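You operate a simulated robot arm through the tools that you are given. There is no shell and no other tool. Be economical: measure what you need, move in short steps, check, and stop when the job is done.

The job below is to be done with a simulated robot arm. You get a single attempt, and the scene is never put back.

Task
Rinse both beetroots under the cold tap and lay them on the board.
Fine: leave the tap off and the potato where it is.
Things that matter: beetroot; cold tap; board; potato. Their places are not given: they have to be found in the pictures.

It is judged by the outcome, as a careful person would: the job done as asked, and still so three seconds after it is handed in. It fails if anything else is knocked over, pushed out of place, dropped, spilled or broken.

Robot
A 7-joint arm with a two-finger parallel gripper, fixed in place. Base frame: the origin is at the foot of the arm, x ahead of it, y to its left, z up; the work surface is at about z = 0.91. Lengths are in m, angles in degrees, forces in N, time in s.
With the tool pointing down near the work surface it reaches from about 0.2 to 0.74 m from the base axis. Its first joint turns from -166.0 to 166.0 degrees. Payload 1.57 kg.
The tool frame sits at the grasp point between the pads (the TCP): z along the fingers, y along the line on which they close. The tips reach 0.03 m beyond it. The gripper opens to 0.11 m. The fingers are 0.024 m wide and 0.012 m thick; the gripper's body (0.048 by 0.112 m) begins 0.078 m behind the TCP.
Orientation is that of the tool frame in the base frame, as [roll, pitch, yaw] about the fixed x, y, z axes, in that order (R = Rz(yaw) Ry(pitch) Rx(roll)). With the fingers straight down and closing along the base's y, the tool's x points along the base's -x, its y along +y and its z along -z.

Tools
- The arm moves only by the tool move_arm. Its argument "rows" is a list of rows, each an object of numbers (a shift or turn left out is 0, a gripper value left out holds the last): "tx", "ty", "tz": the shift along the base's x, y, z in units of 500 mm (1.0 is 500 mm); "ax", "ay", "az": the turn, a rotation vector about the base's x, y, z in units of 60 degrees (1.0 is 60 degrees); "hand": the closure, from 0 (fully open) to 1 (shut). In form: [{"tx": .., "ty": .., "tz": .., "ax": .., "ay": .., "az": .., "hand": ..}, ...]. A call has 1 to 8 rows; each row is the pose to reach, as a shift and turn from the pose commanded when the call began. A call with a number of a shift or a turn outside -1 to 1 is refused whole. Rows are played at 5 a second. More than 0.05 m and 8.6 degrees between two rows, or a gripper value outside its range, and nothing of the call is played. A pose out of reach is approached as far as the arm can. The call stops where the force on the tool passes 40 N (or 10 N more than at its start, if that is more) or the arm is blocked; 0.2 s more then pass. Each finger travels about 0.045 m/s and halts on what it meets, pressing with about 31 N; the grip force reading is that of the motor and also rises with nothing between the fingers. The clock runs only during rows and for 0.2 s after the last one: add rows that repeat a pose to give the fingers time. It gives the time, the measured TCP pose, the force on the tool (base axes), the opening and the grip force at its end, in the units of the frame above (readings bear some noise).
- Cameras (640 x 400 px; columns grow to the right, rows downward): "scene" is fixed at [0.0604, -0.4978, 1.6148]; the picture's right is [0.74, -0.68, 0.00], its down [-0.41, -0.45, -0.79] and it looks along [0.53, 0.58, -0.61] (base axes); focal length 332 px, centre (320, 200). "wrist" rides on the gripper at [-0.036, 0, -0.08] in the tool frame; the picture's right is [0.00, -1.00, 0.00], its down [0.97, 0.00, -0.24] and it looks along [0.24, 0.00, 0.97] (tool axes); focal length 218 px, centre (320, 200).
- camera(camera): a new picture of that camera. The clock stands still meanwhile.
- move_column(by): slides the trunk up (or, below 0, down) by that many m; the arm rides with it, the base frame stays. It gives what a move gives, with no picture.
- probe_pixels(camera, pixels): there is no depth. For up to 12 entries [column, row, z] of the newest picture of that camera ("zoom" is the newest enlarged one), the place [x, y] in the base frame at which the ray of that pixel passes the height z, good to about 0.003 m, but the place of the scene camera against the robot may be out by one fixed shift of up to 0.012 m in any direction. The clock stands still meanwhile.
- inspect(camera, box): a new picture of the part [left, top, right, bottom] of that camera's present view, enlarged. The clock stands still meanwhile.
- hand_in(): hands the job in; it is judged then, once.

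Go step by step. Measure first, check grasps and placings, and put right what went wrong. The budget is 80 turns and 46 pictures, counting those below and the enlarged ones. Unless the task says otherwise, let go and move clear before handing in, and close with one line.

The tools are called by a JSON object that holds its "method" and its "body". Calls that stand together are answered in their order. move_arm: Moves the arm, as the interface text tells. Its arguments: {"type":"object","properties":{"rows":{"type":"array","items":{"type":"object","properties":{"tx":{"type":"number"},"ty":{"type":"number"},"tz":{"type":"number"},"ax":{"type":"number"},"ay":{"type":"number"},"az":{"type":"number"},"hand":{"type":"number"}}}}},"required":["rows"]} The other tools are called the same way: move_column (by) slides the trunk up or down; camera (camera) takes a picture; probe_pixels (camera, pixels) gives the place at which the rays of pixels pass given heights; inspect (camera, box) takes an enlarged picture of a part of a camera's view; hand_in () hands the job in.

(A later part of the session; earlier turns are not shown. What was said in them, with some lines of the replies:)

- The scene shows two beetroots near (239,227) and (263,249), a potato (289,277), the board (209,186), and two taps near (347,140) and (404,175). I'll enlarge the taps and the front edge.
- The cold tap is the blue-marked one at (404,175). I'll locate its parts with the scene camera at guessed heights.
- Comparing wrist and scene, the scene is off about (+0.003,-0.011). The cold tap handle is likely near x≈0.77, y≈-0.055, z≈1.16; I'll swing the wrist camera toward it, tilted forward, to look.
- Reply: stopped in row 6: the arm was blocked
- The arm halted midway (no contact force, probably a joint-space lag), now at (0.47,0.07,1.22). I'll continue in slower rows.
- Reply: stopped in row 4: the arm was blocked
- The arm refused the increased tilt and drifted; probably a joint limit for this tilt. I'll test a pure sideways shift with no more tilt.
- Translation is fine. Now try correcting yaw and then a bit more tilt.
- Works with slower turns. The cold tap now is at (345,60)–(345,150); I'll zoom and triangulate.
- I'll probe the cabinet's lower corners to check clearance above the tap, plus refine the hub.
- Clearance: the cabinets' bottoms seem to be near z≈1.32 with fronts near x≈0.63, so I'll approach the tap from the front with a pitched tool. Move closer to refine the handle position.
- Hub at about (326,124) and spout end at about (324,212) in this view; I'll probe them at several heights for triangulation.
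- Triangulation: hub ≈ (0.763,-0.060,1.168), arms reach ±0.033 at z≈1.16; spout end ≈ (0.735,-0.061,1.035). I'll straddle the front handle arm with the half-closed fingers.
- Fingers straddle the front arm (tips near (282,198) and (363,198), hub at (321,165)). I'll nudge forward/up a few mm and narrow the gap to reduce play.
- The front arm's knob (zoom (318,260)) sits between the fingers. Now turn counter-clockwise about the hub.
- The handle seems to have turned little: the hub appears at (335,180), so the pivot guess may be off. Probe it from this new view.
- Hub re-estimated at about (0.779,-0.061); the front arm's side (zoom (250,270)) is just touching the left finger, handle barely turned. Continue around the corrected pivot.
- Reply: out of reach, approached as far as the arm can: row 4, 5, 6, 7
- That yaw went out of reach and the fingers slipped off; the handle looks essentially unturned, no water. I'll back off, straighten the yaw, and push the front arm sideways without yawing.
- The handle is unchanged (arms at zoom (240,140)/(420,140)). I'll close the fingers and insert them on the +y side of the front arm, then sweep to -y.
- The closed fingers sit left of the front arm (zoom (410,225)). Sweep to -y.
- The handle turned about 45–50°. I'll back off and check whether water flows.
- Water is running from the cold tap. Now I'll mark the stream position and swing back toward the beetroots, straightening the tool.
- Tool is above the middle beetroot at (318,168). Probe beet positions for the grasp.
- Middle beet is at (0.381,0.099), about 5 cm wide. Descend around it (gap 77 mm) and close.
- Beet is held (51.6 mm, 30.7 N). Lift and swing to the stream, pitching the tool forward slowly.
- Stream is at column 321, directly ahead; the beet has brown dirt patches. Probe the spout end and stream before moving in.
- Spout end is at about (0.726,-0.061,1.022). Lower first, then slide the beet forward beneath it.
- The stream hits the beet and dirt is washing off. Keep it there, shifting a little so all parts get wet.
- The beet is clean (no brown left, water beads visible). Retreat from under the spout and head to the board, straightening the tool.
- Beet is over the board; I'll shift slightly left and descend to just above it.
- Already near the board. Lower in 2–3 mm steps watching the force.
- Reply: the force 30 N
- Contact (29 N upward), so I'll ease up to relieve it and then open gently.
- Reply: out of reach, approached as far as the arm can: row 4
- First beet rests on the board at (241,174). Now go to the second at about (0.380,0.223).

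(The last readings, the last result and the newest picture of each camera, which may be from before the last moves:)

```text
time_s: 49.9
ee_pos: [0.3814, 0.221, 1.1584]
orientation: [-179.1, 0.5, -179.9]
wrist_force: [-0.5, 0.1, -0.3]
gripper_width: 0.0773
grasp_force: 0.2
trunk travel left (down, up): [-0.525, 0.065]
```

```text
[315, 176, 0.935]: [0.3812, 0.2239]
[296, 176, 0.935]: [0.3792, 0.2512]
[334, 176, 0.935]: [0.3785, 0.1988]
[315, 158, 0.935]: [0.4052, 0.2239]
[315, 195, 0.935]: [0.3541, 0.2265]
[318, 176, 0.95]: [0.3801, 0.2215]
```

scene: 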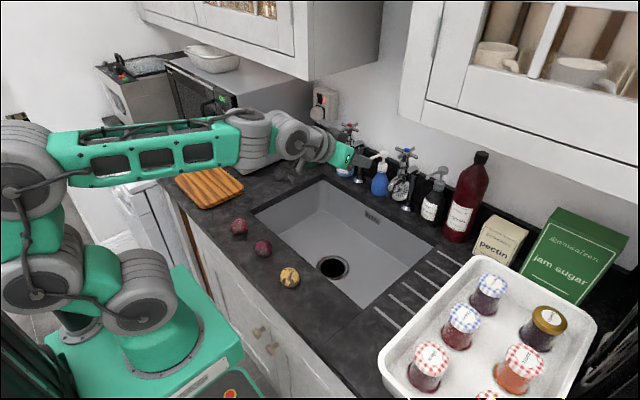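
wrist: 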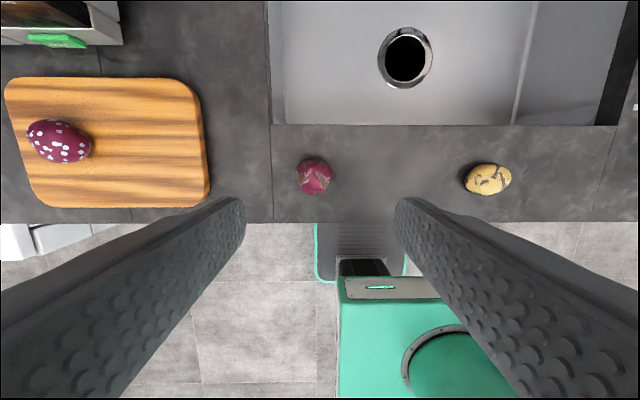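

The second beet is at (0.380,0.224); descend around it and close.

{"method": "move_arm", "body": {"rows": [{"tz": -0.08, "ty": 0.004}, {"tz": -0.16, "ty": 0.005}, {"tz": -0.24, "ty": 0.005}, {"tz": -0.32, "ty": 0.005}, {"tz": -0.38, "ty": 0.005}, {"tz": -0.428, "ty": 0.005}, {"tz": -0.428, "ty": 0.005}]}}

{"method": "move_arm", "body": {"rows": [{"hand": 0.5}, {"hand": 0.6}, {"hand": 0.65}, {"hand": 0.65}, {"hand": 0.65}]}}

```text
time_s: 51.5
ee_pos: [0.4231, 0.2555, 1.0341]
orientation: [-178.8, 0.1, -179.9]
wrist_force: [-0.4, -0.4, -0.3]
gripper_width: 0.0772
grasp_force: 0.0
out of reach, approached as far as the arm can: row 3, 4, 5, 6, 7
trunk travel left (down, up): [-0.525, 0.065]
```

```text
time_s: 52.6
ee_pos: [0.4237, 0.2544, 1.034]
orientation: [-178.8, 0.1, -179.9]
wrist_force: [0.1, 0.3, -0.1]
gripper_width: 0.0385
grasp_force: 0.0
trunk travel left (down, up): [-0.525, 0.065]
```

The arm ran out of joint range here. Check the scene posture before deciding on lowering the trunk.

{"method": "camera", "body": {"camera": "scene"}}

```text
12 pictures are left
```

scene: 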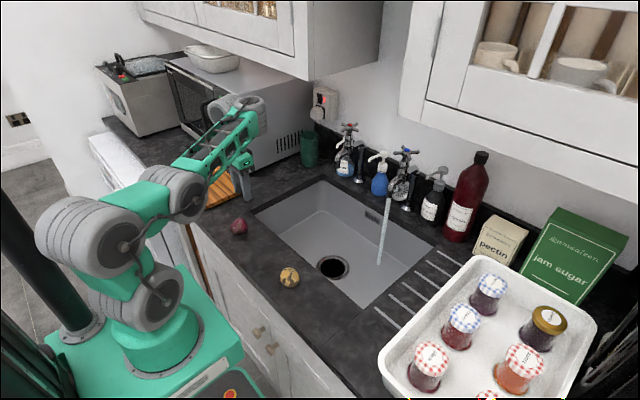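

Water still flows and nothing is disturbed. I'll raise, retrace to the posture that worked at y≈0.10, then approach from there.

{"method": "move_arm", "body": {"rows": [{"tz": 0.06, "hand": 0.3}, {"tz": 0.13, "ty": -0.04}, {"tz": 0.2, "ty": -0.1}, {"tz": 0.26, "ty": -0.17}, {"tz": 0.3, "ty": -0.24}, {"tz": 0.3, "ty": -0.31, "tx": -0.03}, {"tz": 0.3, "ty": -0.31, "tx": -0.08}, {"tz": 0.3, "ty": -0.31, "tx": -0.08}]}}

{"method": "move_arm", "body": {"rows": [{"tz": -0.07}, {"tz": -0.14}, {"tz": -0.21}, {"tz": -0.28}, {"tz": -0.3}, {"tz": -0.3, "ty": 0.05}, {"tz": -0.3, "ty": 0.1}, {"tz": -0.3, "ty": 0.15}]}}

```text
time_s: 54.5
ee_pos: [0.3837, 0.1006, 1.1842]
orientation: [-179.0, 0.4, -179.9]
wrist_force: [0.3, 0.7, 0.3]
gripper_width: 0.0771
grasp_force: 0.1
trunk travel left (down, up): [-0.525, 0.065]
```

```text
time_s: 56.2
ee_pos: [0.404, 0.1796, 1.0784]
orientation: [-178.9, 0.1, -179.9]
wrist_force: [-0.4, 0.2, -0.1]
gripper_width: 0.077
grasp_force: 0.0
out of reach, approached as far as the arm can: row 3, 4, 5, 6, 7, 8
trunk travel left (down, up): [-0.525, 0.065]
```

Still limited, so I'll position above the second beet at safe height, then lower the trunk to give the arm more room.

{"method": "move_arm", "body": {"rows": [{"tz": 0.08, "tx": -0.01}, {"tz": 0.16, "tx": -0.03}, {"tz": 0.22, "tx": -0.045, "ty": 0.04}, {"tz": 0.22, "tx": -0.047, "ty": 0.088}, {"tz": 0.22, "tx": -0.047, "ty": 0.088}]}}

{"method": "move_column", "body": {"by": -0.12}}

```text
time_s: 57.5
ee_pos: [0.3802, 0.2232, 1.1876]
orientation: [-178.9, 0.5, -180.0]
wrist_force: [-0.1, 0.2, -0.1]
gripper_width: 0.0771
grasp_force: 0.1
trunk travel left (down, up): [-0.525, 0.065]
```

```text
time_s: 59.0
ee_pos: [0.3798, 0.2217, 1.0681]
orientation: [-178.9, 0.4, -180.0]
wrist_force: [0.2, -0.3, 0.1]
gripper_width: 0.0769
grasp_force: 0.1
trunk travel left (down, up): [-0.405, 0.185]
```

Good, straight down. Lower the trunk the rest to bring the TCP to about 0.946, then close.

{"method": "move_column", "body": {"by": -0.122}}

{"method": "move_arm", "body": {"rows": [{"hand": 0.5}, {"hand": 0.6}, {"hand": 0.65}, {"hand": 0.65}, {"hand": 0.65}]}}

{"method": "camera", "body": {"camera": "scene"}}

```text
time_s: 60.5
ee_pos: [0.3794, 0.223, 0.9463]
orientation: [-178.9, 0.6, -180.0]
wrist_force: [0.3, 0.3, -0.5]
gripper_width: 0.0771
grasp_force: 0.1
trunk travel left (down, up): [-0.283, 0.307]
```

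```text
time_s: 61.7
ee_pos: [0.38, 0.2229, 0.946]
orientation: [-178.9, 0.5, -179.9]
wrist_force: [1.2, -0.7, 0.8]
gripper_width: 0.0525
grasp_force: 31.4
trunk travel left (down, up): [-0.283, 0.307]
```

```text
11 pictures are left
```

scene: 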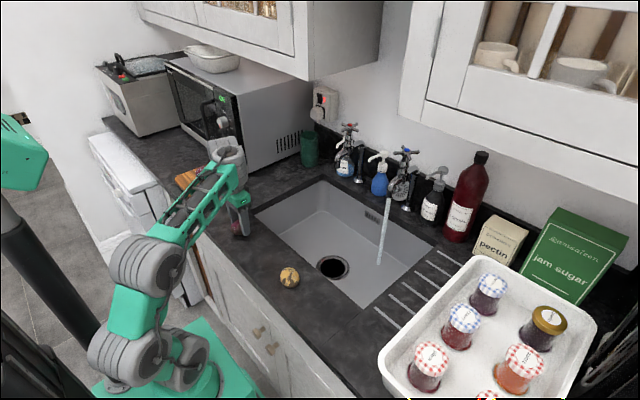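

Second beet held (52.5 mm, 31 N). Raise the trunk back up to its former height, then swing to the stream as before.

{"method": "move_column", "body": {"by": 0.242}}

{"method": "move_arm", "body": {"rows": [{"ty": -0.05, "tx": 0.01}, {"ty": -0.11, "tx": 0.02}, {"ty": -0.17, "tx": 0.03, "ay": -0.04}, {"ty": -0.23, "tx": 0.04, "ay": -0.09}, {"ty": -0.29, "tx": 0.06, "ay": -0.14, "tz": -0.02}, {"ty": -0.34, "tx": 0.09, "ay": -0.2, "tz": -0.04}, {"ty": -0.38, "tx": 0.12, "ay": -0.26, "tz": -0.06}, {"ty": -0.38, "tx": 0.12, "ay": -0.26, "tz": -0.06}]}}

```text
time_s: 64.2
ee_pos: [0.3795, 0.2228, 1.1875]
orientation: [-178.9, 0.5, -179.9]
wrist_force: [0.6, -0.8, -0.9]
gripper_width: 0.0525
grasp_force: 31.2
trunk travel left (down, up): [-0.525, 0.065]
```

```text
time_s: 65.7
ee_pos: [0.417, 0.1125, 1.184]
orientation: [-179.1, 14.4, -170.8]
wrist_force: [-0.9, -0.2, -0.5]
gripper_width: 0.0525
grasp_force: 31.1
out of reach, approached as far as the arm can: row 6, 7
trunk travel left (down, up): [-0.525, 0.065]
stopped in row 7: the arm was blocked; the commanded pose is now the measured one
```

Tilt got limited there as at the start; translate first, then tilt.

{"method": "move_arm", "body": {"rows": [{"tx": 0.03, "ty": -0.05}, {"tx": 0.06, "ty": -0.1}, {"tx": 0.09, "ty": -0.16}, {"tx": 0.12, "ty": -0.22}, {"tx": 0.15, "ty": -0.28, "az": -0.05}, {"tx": 0.18, "ty": -0.34, "az": -0.1}, {"tx": 0.18, "ty": -0.34, "az": -0.153}, {"tx": 0.18, "ty": -0.34, "az": -0.153}]}}

{"method": "move_arm", "body": {"rows": [{"ay": -0.07, "tz": -0.02}, {"ay": -0.14, "tz": -0.04, "tx": 0.02}, {"ay": -0.21, "tz": -0.07, "tx": 0.05}, {"ay": -0.28, "tz": -0.11, "tx": 0.08}, {"ay": -0.35, "tz": -0.16, "tx": 0.1}, {"ay": -0.42, "tz": -0.22, "tx": 0.12}, {"ay": -0.49, "tz": -0.28, "tx": 0.14}, {"ay": -0.55, "tz": -0.33, "tx": 0.16}]}}

```text
time_s: 67.5
ee_pos: [0.504, -0.0529, 1.1817]
orientation: [-179.1, 14.4, -179.4]
wrist_force: [-0.8, 0.4, -1.1]
gripper_width: 0.0526
grasp_force: 30.7
trunk travel left (down, up): [-0.525, 0.065]
```

```text
time_s: 69.3
ee_pos: [0.5844, -0.0532, 1.0171]
orientation: [-178.5, 47.5, -179.0]
wrist_force: [-0.8, -0.6, -0.9]
gripper_width: 0.0525
grasp_force: 31.0
out of reach, approached as far as the arm can: row 1
trunk travel left (down, up): [-0.525, 0.065]
```

Now slide under the stream: target (0.72,-0.061,0.96), pitch 55.

{"method": "move_arm", "body": {"rows": [{"tz": -0.06, "tx": 0.03, "ay": -0.04, "ty": -0.006}, {"tz": -0.11, "tx": 0.07, "ay": -0.08, "ty": -0.012}, {"tz": -0.114, "tx": 0.13, "ay": -0.12, "ty": -0.016}, {"tz": -0.114, "tx": 0.19, "ay": -0.135, "ty": -0.016}, {"tz": -0.114, "tx": 0.24, "ay": -0.135, "ty": -0.016}, {"tz": -0.114, "tx": 0.272, "ay": -0.135, "ty": -0.016}, {"tz": -0.114, "tx": 0.272, "ay": -0.135, "ty": -0.016}]}}

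{"method": "move_arm", "body": {"rows": [{"ty": 0.015}, {"ty": 0.02, "tx": 0.01}, {"ty": 0.01, "tx": 0.02}, {"ty": -0.015, "tx": 0.01}, {"ty": -0.02, "tx": 0}, {"ty": -0.01, "tx": -0.01}, {"tx": -0.01}, {"tx": 0}]}}

{"method": "move_arm", "body": {"rows": [{"tx": 0.005, "ay": 0.05}, {"tx": 0.01, "ay": 0.1}, {"tx": 0.01, "ay": 0.1}, {"tx": 0.005, "ay": 0.05}, {"ay": 0}, {"ay": -0.06}, {"ay": -0.06}, {"ay": 0}]}}

{"method": "camera", "body": {"camera": "wrist"}}

```text
time_s: 70.9
ee_pos: [0.7206, -0.0609, 0.9611]
orientation: [-178.3, 55.4, -178.8]
wrist_force: [-0.2, 0.4, -1.9]
gripper_width: 0.0521
grasp_force: 30.9
trunk travel left (down, up): [-0.525, 0.065]
```

```text
time_s: 72.7
ee_pos: [0.7206, -0.0602, 0.9606]
orientation: [-178.3, 55.3, -178.8]
wrist_force: [0.7, -0.4, 0.0]
gripper_width: 0.0525
grasp_force: 30.7
trunk travel left (down, up): [-0.525, 0.065]
```

```text
time_s: 74.5
ee_pos: [0.72, -0.0603, 0.9601]
orientation: [-178.3, 55.3, -178.7]
wrist_force: [-0.1, 0.1, -1.0]
gripper_width: 0.0526
grasp_force: 30.8
trunk travel left (down, up): [-0.525, 0.065]
```

```text
10 pictures are left
```

wrist: 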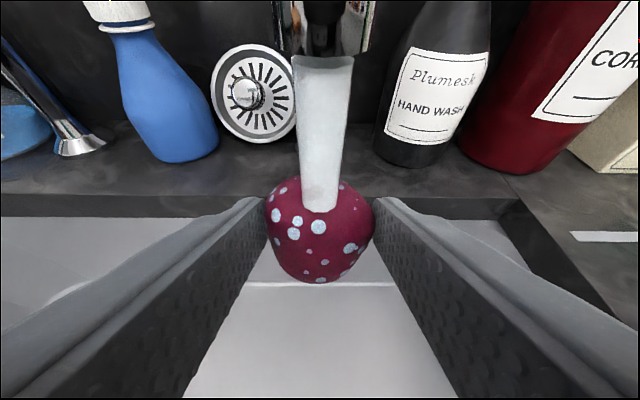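

Second beet is clean too. Retreat and carry it to the board at (0.424,0.435), beside the first.

{"method": "move_arm", "body": {"rows": [{"tx": -0.06}, {"tx": -0.13}, {"tx": -0.2, "tz": 0.02}, {"tx": -0.26, "tz": 0.07, "ay": 0.06}, {"tx": -0.3, "tz": 0.14, "ay": 0.12}, {"tx": -0.33, "tz": 0.21, "ay": 0.18}, {"tx": -0.36, "tz": 0.28, "ay": 0.24}, {"tx": -0.39, "tz": 0.34, "ty": 0.03, "ay": 0.3}]}}

{"method": "move_arm", "body": {"rows": [{"tx": -0.03, "ty": 0.07, "ay": 0.07}, {"tx": -0.06, "ty": 0.14, "ay": 0.14}, {"tx": -0.09, "ty": 0.21, "ay": 0.21}, {"tx": -0.12, "ty": 0.28, "ay": 0.28}, {"tx": -0.15, "ty": 0.35, "ay": 0.35}, {"tx": -0.18, "ty": 0.42, "ay": 0.42}, {"tx": -0.2, "ty": 0.49, "ay": 0.49}, {"tx": -0.2, "ty": 0.56, "ay": 0.56}]}}

{"method": "move_arm", "body": {"rows": [{"ty": 0.07, "ay": 0.03}, {"ty": 0.14, "ay": 0.06}, {"ty": 0.21, "ay": 0.06}, {"ty": 0.28, "ay": 0.06}, {"ty": 0.35, "ay": 0.06}, {"ty": 0.404, "ay": 0.06}, {"ty": 0.404, "ay": 0.06}]}}

{"method": "camera", "body": {"camera": "wrist"}}

```text
time_s: 76.3
ee_pos: [0.5258, -0.0446, 1.1317]
orientation: [-178.8, 37.3, -179.2]
wrist_force: [0.1, 0.3, -1.1]
gripper_width: 0.0526
grasp_force: 30.6
trunk travel left (down, up): [-0.525, 0.065]
```

```text
time_s: 78.1
ee_pos: [0.4258, 0.2348, 1.131]
orientation: [-179.2, 3.7, -179.4]
wrist_force: [0.2, 0.4, -0.1]
gripper_width: 0.0524
grasp_force: 31.3
trunk travel left (down, up): [-0.525, 0.065]
```

```text
time_s: 79.7
ee_pos: [0.4257, 0.436, 1.1304]
orientation: [-179.2, 0.2, -179.4]
wrist_force: [1.0, -0.2, -0.6]
gripper_width: 0.0521
grasp_force: 31.3
trunk travel left (down, up): [-0.525, 0.065]
```

```text
9 pictures are left
```

wrist: 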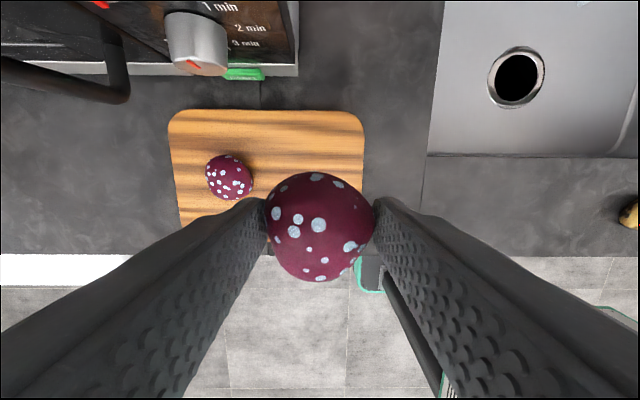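

Beet is above the board, right of the first one. Lower with the trunk to just above contact, then fine steps.

{"method": "move_column", "body": {"by": -0.152}}

{"method": "move_arm", "body": {"rows": [{"tz": -0.005}, {"tz": -0.01}, {"tz": -0.014}, {"tz": -0.014}]}}

```text
time_s: 81.5
ee_pos: [0.4245, 0.4364, 0.9773]
orientation: [-179.2, 0.2, -179.4]
wrist_force: [1.2, -0.3, -0.7]
gripper_width: 0.0523
grasp_force: 31.4
trunk travel left (down, up): [-0.373, 0.217]
```

```text
time_s: 82.5
ee_pos: [0.4246, 0.4368, 0.9715]
orientation: [-179.2, 0.2, -179.4]
wrist_force: [0.2, -0.7, -1.8]
gripper_width: 0.0523
grasp_force: 30.8
trunk travel left (down, up): [-0.373, 0.217]
```

{"method": "move_arm", "body": {"rows": [{"tz": -0.004}, {"tz": -0.008}, {"tz": -0.008}]}}

```text
time_s: 83.2
ee_pos: [0.4257, 0.437, 0.9702]
orientation: [-179.5, 0.4, -179.3]
wrist_force: [1.0, 3.6, 21.9]
gripper_width: 0.0526
grasp_force: 31.1
trunk travel left (down, up): [-0.373, 0.217]
```

Contact at z≈0.970 (22 N). Ease up 2 mm, open, then rise.

{"method": "move_arm", "body": {"rows": [{"tz": 0.004}, {"tz": 0.004, "hand": 0.5}, {"tz": 0.004, "hand": 0.42}, {"tz": 0.004, "hand": 0.36}, {"tz": 0.004, "hand": 0.36}]}}

{"method": "move_column", "body": {"by": 0.152}}

{"method": "camera", "body": {"camera": "wrist"}}

```text
time_s: 84.5
ee_pos: [0.426, 0.4362, 0.9683]
orientation: [-179.3, 0.1, -179.4]
wrist_force: [0.9, 0.0, 0.0]
gripper_width: 0.0707
grasp_force: 0.1
trunk travel left (down, up): [-0.373, 0.217]
```

```text
time_s: 86.2
ee_pos: [0.4258, 0.4364, 1.1202]
orientation: [-179.2, 0.1, -179.4]
wrist_force: [0.4, 0.6, 0.2]
gripper_width: 0.0702
grasp_force: 0.2
trunk travel left (down, up): [-0.525, 0.065]
```

```text
8 pictures are left
```

wrist: 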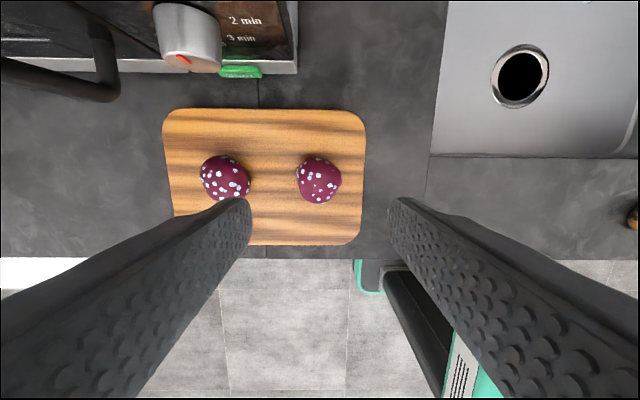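

Both beets lie on the board. Now return to the tap to close it: translate first.

{"method": "move_arm", "body": {"rows": [{"ty": -0.06, "tz": 0.04}, {"ty": -0.14, "tz": 0.08}, {"ty": -0.22, "tz": 0.12}, {"ty": -0.3, "tz": 0.13, "tx": 0.01}, {"ty": -0.38, "tz": 0.13, "tx": 0.03}, {"ty": -0.46, "tz": 0.13, "tx": 0.05}, {"ty": -0.54, "tz": 0.13, "tx": 0.07}, {"ty": -0.62, "tz": 0.13, "tx": 0.09}]}}

{"method": "move_arm", "body": {"rows": [{"ty": -0.08, "tx": 0.02, "hand": 1}, {"ty": -0.16, "tx": 0.04}, {"ty": -0.24, "tx": 0.06}, {"ty": -0.32, "tx": 0.08, "ay": -0.05}, {"ty": -0.38, "tx": 0.1, "ay": -0.12}, {"ty": -0.44, "tx": 0.12, "ay": -0.19}, {"ty": -0.46, "tx": 0.14, "ay": -0.26}, {"ty": -0.46, "tx": 0.15, "ay": -0.33}]}}

{"method": "move_arm", "body": {"rows": [{"ay": -0.07, "tx": 0.02}, {"ay": -0.14, "tx": 0.04}, {"ay": -0.21, "tx": 0.06}, {"ay": -0.28, "tx": 0.08}, {"ay": -0.35, "tx": 0.1}, {"ay": -0.42, "tx": 0.12}, {"ay": -0.49, "tx": 0.13}, {"ay": -0.56, "tx": 0.13}]}}

```text
time_s: 88.0
ee_pos: [0.4699, 0.1257, 1.1859]
orientation: [-179.2, 0.1, -179.4]
wrist_force: [-0.7, -0.4, 0.3]
gripper_width: 0.0702
grasp_force: 0.0
trunk travel left (down, up): [-0.525, 0.065]
```

```text
time_s: 89.8
ee_pos: [0.5454, -0.1032, 1.1867]
orientation: [-179.0, 19.9, -179.3]
wrist_force: [-0.9, -0.9, 0.7]
gripper_width: 0.0
grasp_force: 21.1
trunk travel left (down, up): [-0.525, 0.065]
```

```text
time_s: 91.6
ee_pos: [0.6105, -0.1041, 1.186]
orientation: [-178.3, 53.7, -178.9]
wrist_force: [-0.6, 0.2, 0.1]
gripper_width: 0.0
grasp_force: 21.2
trunk travel left (down, up): [-0.525, 0.065]
```

Move in on the -y side of the front-right arm and look before inserting.

{"method": "move_arm", "body": {"rows": [{"tx": 0.05, "ty": -0.02, "ay": -0.03}, {"tx": 0.1, "ty": -0.038, "ay": -0.06}, {"tx": 0.15, "ty": -0.04, "tz": -0.01, "ay": -0.062}, {"tx": 0.18, "ty": -0.04, "tz": -0.02, "ay": -0.062}, {"tx": 0.18, "ty": -0.04, "tz": -0.02, "ay": -0.062}]}}

{"method": "camera", "body": {"camera": "wrist"}}

```text
time_s: 92.8
ee_pos: [0.7003, -0.1239, 1.1746]
orientation: [-178.2, 57.2, -178.8]
wrist_force: [-0.4, -0.3, -0.4]
gripper_width: 0.0001
grasp_force: 20.7
trunk travel left (down, up): [-0.525, 0.065]
```

```text
7 pictures are left
```

wrist: 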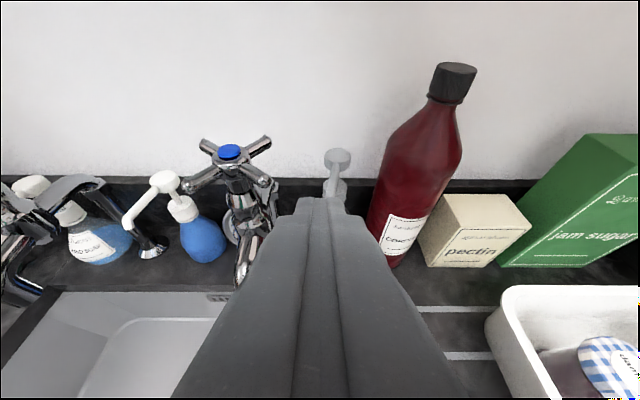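

The finger is right of the front-right arm (knob at (275,185)); the pump at (338,160) is well behind. Advance, then sweep +y to bring the handle back.

{"method": "move_arm", "body": {"rows": [{"tx": 0.035, "tz": -0.003}, {"tx": 0.064, "tz": -0.006}, {"tx": 0.064, "tz": -0.006, "ty": 0.02}, {"tx": 0.064, "tz": -0.006, "ty": 0.04}, {"tx": 0.064, "tz": -0.006, "ty": 0.06}, {"tx": 0.064, "tz": -0.006, "ty": 0.08}, {"tx": 0.064, "tz": -0.006, "ty": 0.093}, {"tx": 0.064, "tz": -0.006, "ty": 0.093}]}}

{"method": "camera", "body": {"camera": "wrist"}}

```text
time_s: 94.6
ee_pos: [0.7332, -0.0772, 1.1726]
orientation: [-178.2, 57.2, -178.7]
wrist_force: [0.5, -0.5, 0.4]
gripper_width: 0.0001
grasp_force: 21.6
trunk travel left (down, up): [-0.525, 0.065]
```

```text
6 pictures are left
```

wrist: 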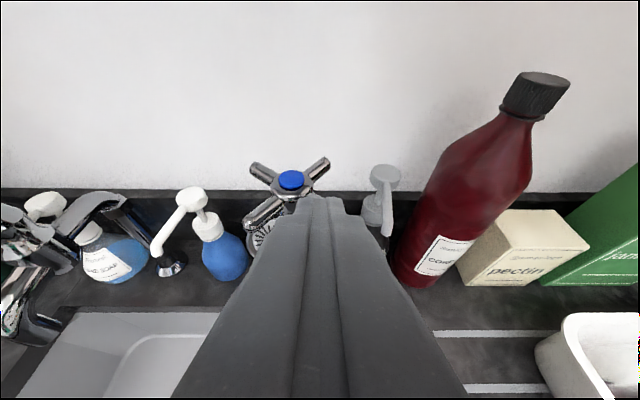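

The handle still looks at about 45°; zoom in to see where the finger is relative to the front-right arm.

{"method": "inspect", "body": {"camera": "wrist", "box": [220, 130, 380, 270]}}

```text
2.86 times, centred on (300, 200) of wrist
```

zoom: 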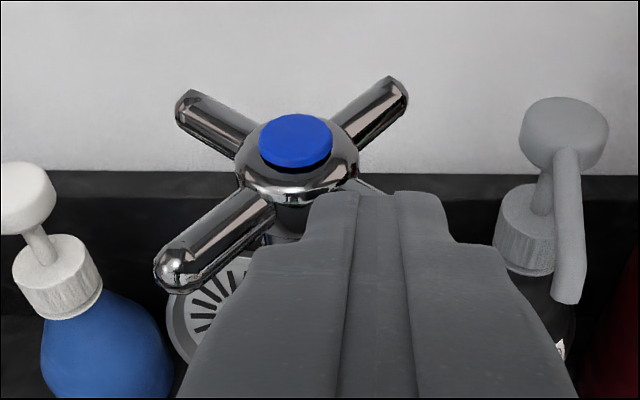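

The finger went in front of the angled arm (it needs more depth). Back out, move right, insert deeper (x≈0.748).

{"method": "move_arm", "body": {"rows": [{"tx": -0.05}, {"tx": -0.06, "ty": -0.05}, {"tx": -0.05, "ty": -0.096}, {"tx": -0.01, "ty": -0.1}, {"tx": 0.02, "ty": -0.1}, {"tx": 0.032, "ty": -0.1}, {"tx": 0.032, "ty": -0.1}]}}

{"method": "inspect", "body": {"camera": "wrist", "box": [200, 130, 380, 270]}}

```text
time_s: 96.2
ee_pos: [0.7503, -0.1259, 1.1743]
orientation: [-178.2, 57.2, -178.9]
wrist_force: [-0.1, 0.7, -0.2]
gripper_width: 0.0001
grasp_force: 21.4
trunk travel left (down, up): [-0.525, 0.065]
```

```text
2.86 times, centred on (290, 200) of wrist
```

zoom: 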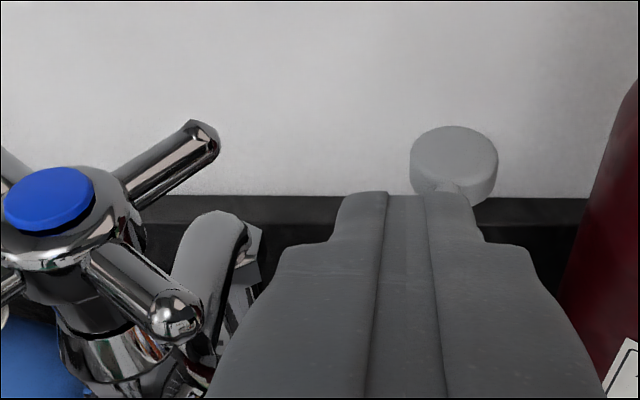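

Now the finger is deep enough with the arm's knob (zoom (175,315)) to its left. Sweep +y, easing back in x near the end.

{"method": "move_arm", "body": {"rows": [{"ty": 0.02}, {"ty": 0.04}, {"ty": 0.055, "tx": -0.004}, {"ty": 0.068, "tx": -0.012}, {"ty": 0.08, "tx": -0.022}, {"ty": 0.09, "tx": -0.03}, {"ty": 0.098, "tx": -0.034}, {"ty": 0.098, "tx": -0.034}]}}

{"method": "inspect", "body": {"camera": "wrist", "box": [200, 130, 380, 270]}}

```text
time_s: 98.0
ee_pos: [0.7317, -0.0782, 1.1733]
orientation: [-178.2, 57.3, -178.8]
wrist_force: [-0.4, -0.3, 0.0]
gripper_width: 0.0
grasp_force: 21.5
trunk travel left (down, up): [-0.525, 0.065]
```

```text
2.86 times, centred on (290, 200) of wrist
```

zoom: 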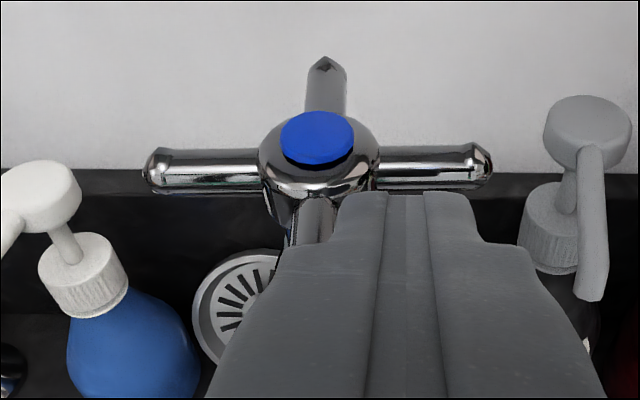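

The handle is back to its original cross orientation. Nudge slightly further to be sure it's seated, then back away and check the water.

{"method": "move_arm", "body": {"rows": [{"ty": 0.004}, {"ty": 0.006}, {"ty": 0.006}, {"ty": -0.01}, {"ty": -0.02, "tx": -0.06}, {"ty": -0.02, "tx": -0.13}, {"ty": 0.02, "tx": -0.2}, {"ty": 0.02, "tx": -0.24}]}}

{"method": "camera", "body": {"camera": "scene"}}

{"method": "inspect", "body": {"camera": "wrist", "box": [220, 80, 440, 300]}}

```text
time_s: 99.8
ee_pos: [0.6116, -0.0684, 1.1728]
orientation: [-178.3, 57.3, -178.8]
wrist_force: [-1.0, 0.8, -0.4]
gripper_width: 0.0
grasp_force: 20.9
trunk travel left (down, up): [-0.525, 0.065]
```

```text
2 pictures are left
```

scene: 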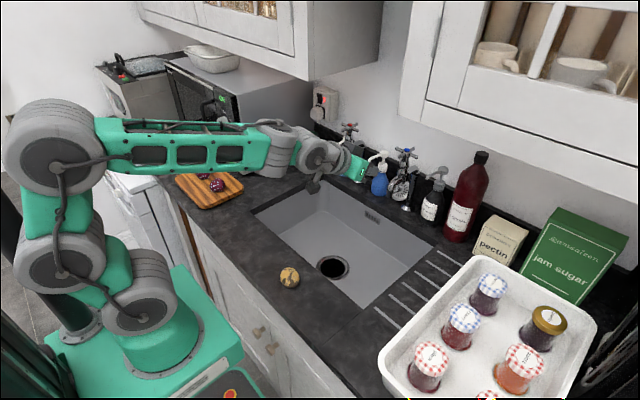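

```text
1.82 times, centred on (330, 190) of wrist
```

zoom: 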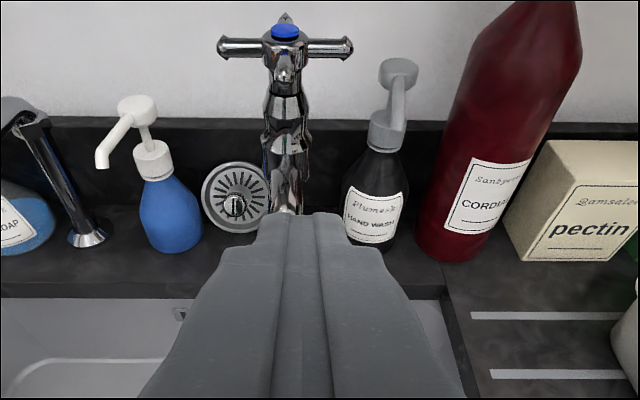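

The scene shows no stream where it ran before at (383,240). The handle is square again, both beets are on the board near (212,182), and the potato is still at (289,277). The arm is clear, so I'm handing in.

{"method": "hand_in", "body": {}}

```text
The job is handed in.
```

Both beetroots were rinsed under the cold tap and are lying on the board; the tap is off and the potato was not touched.
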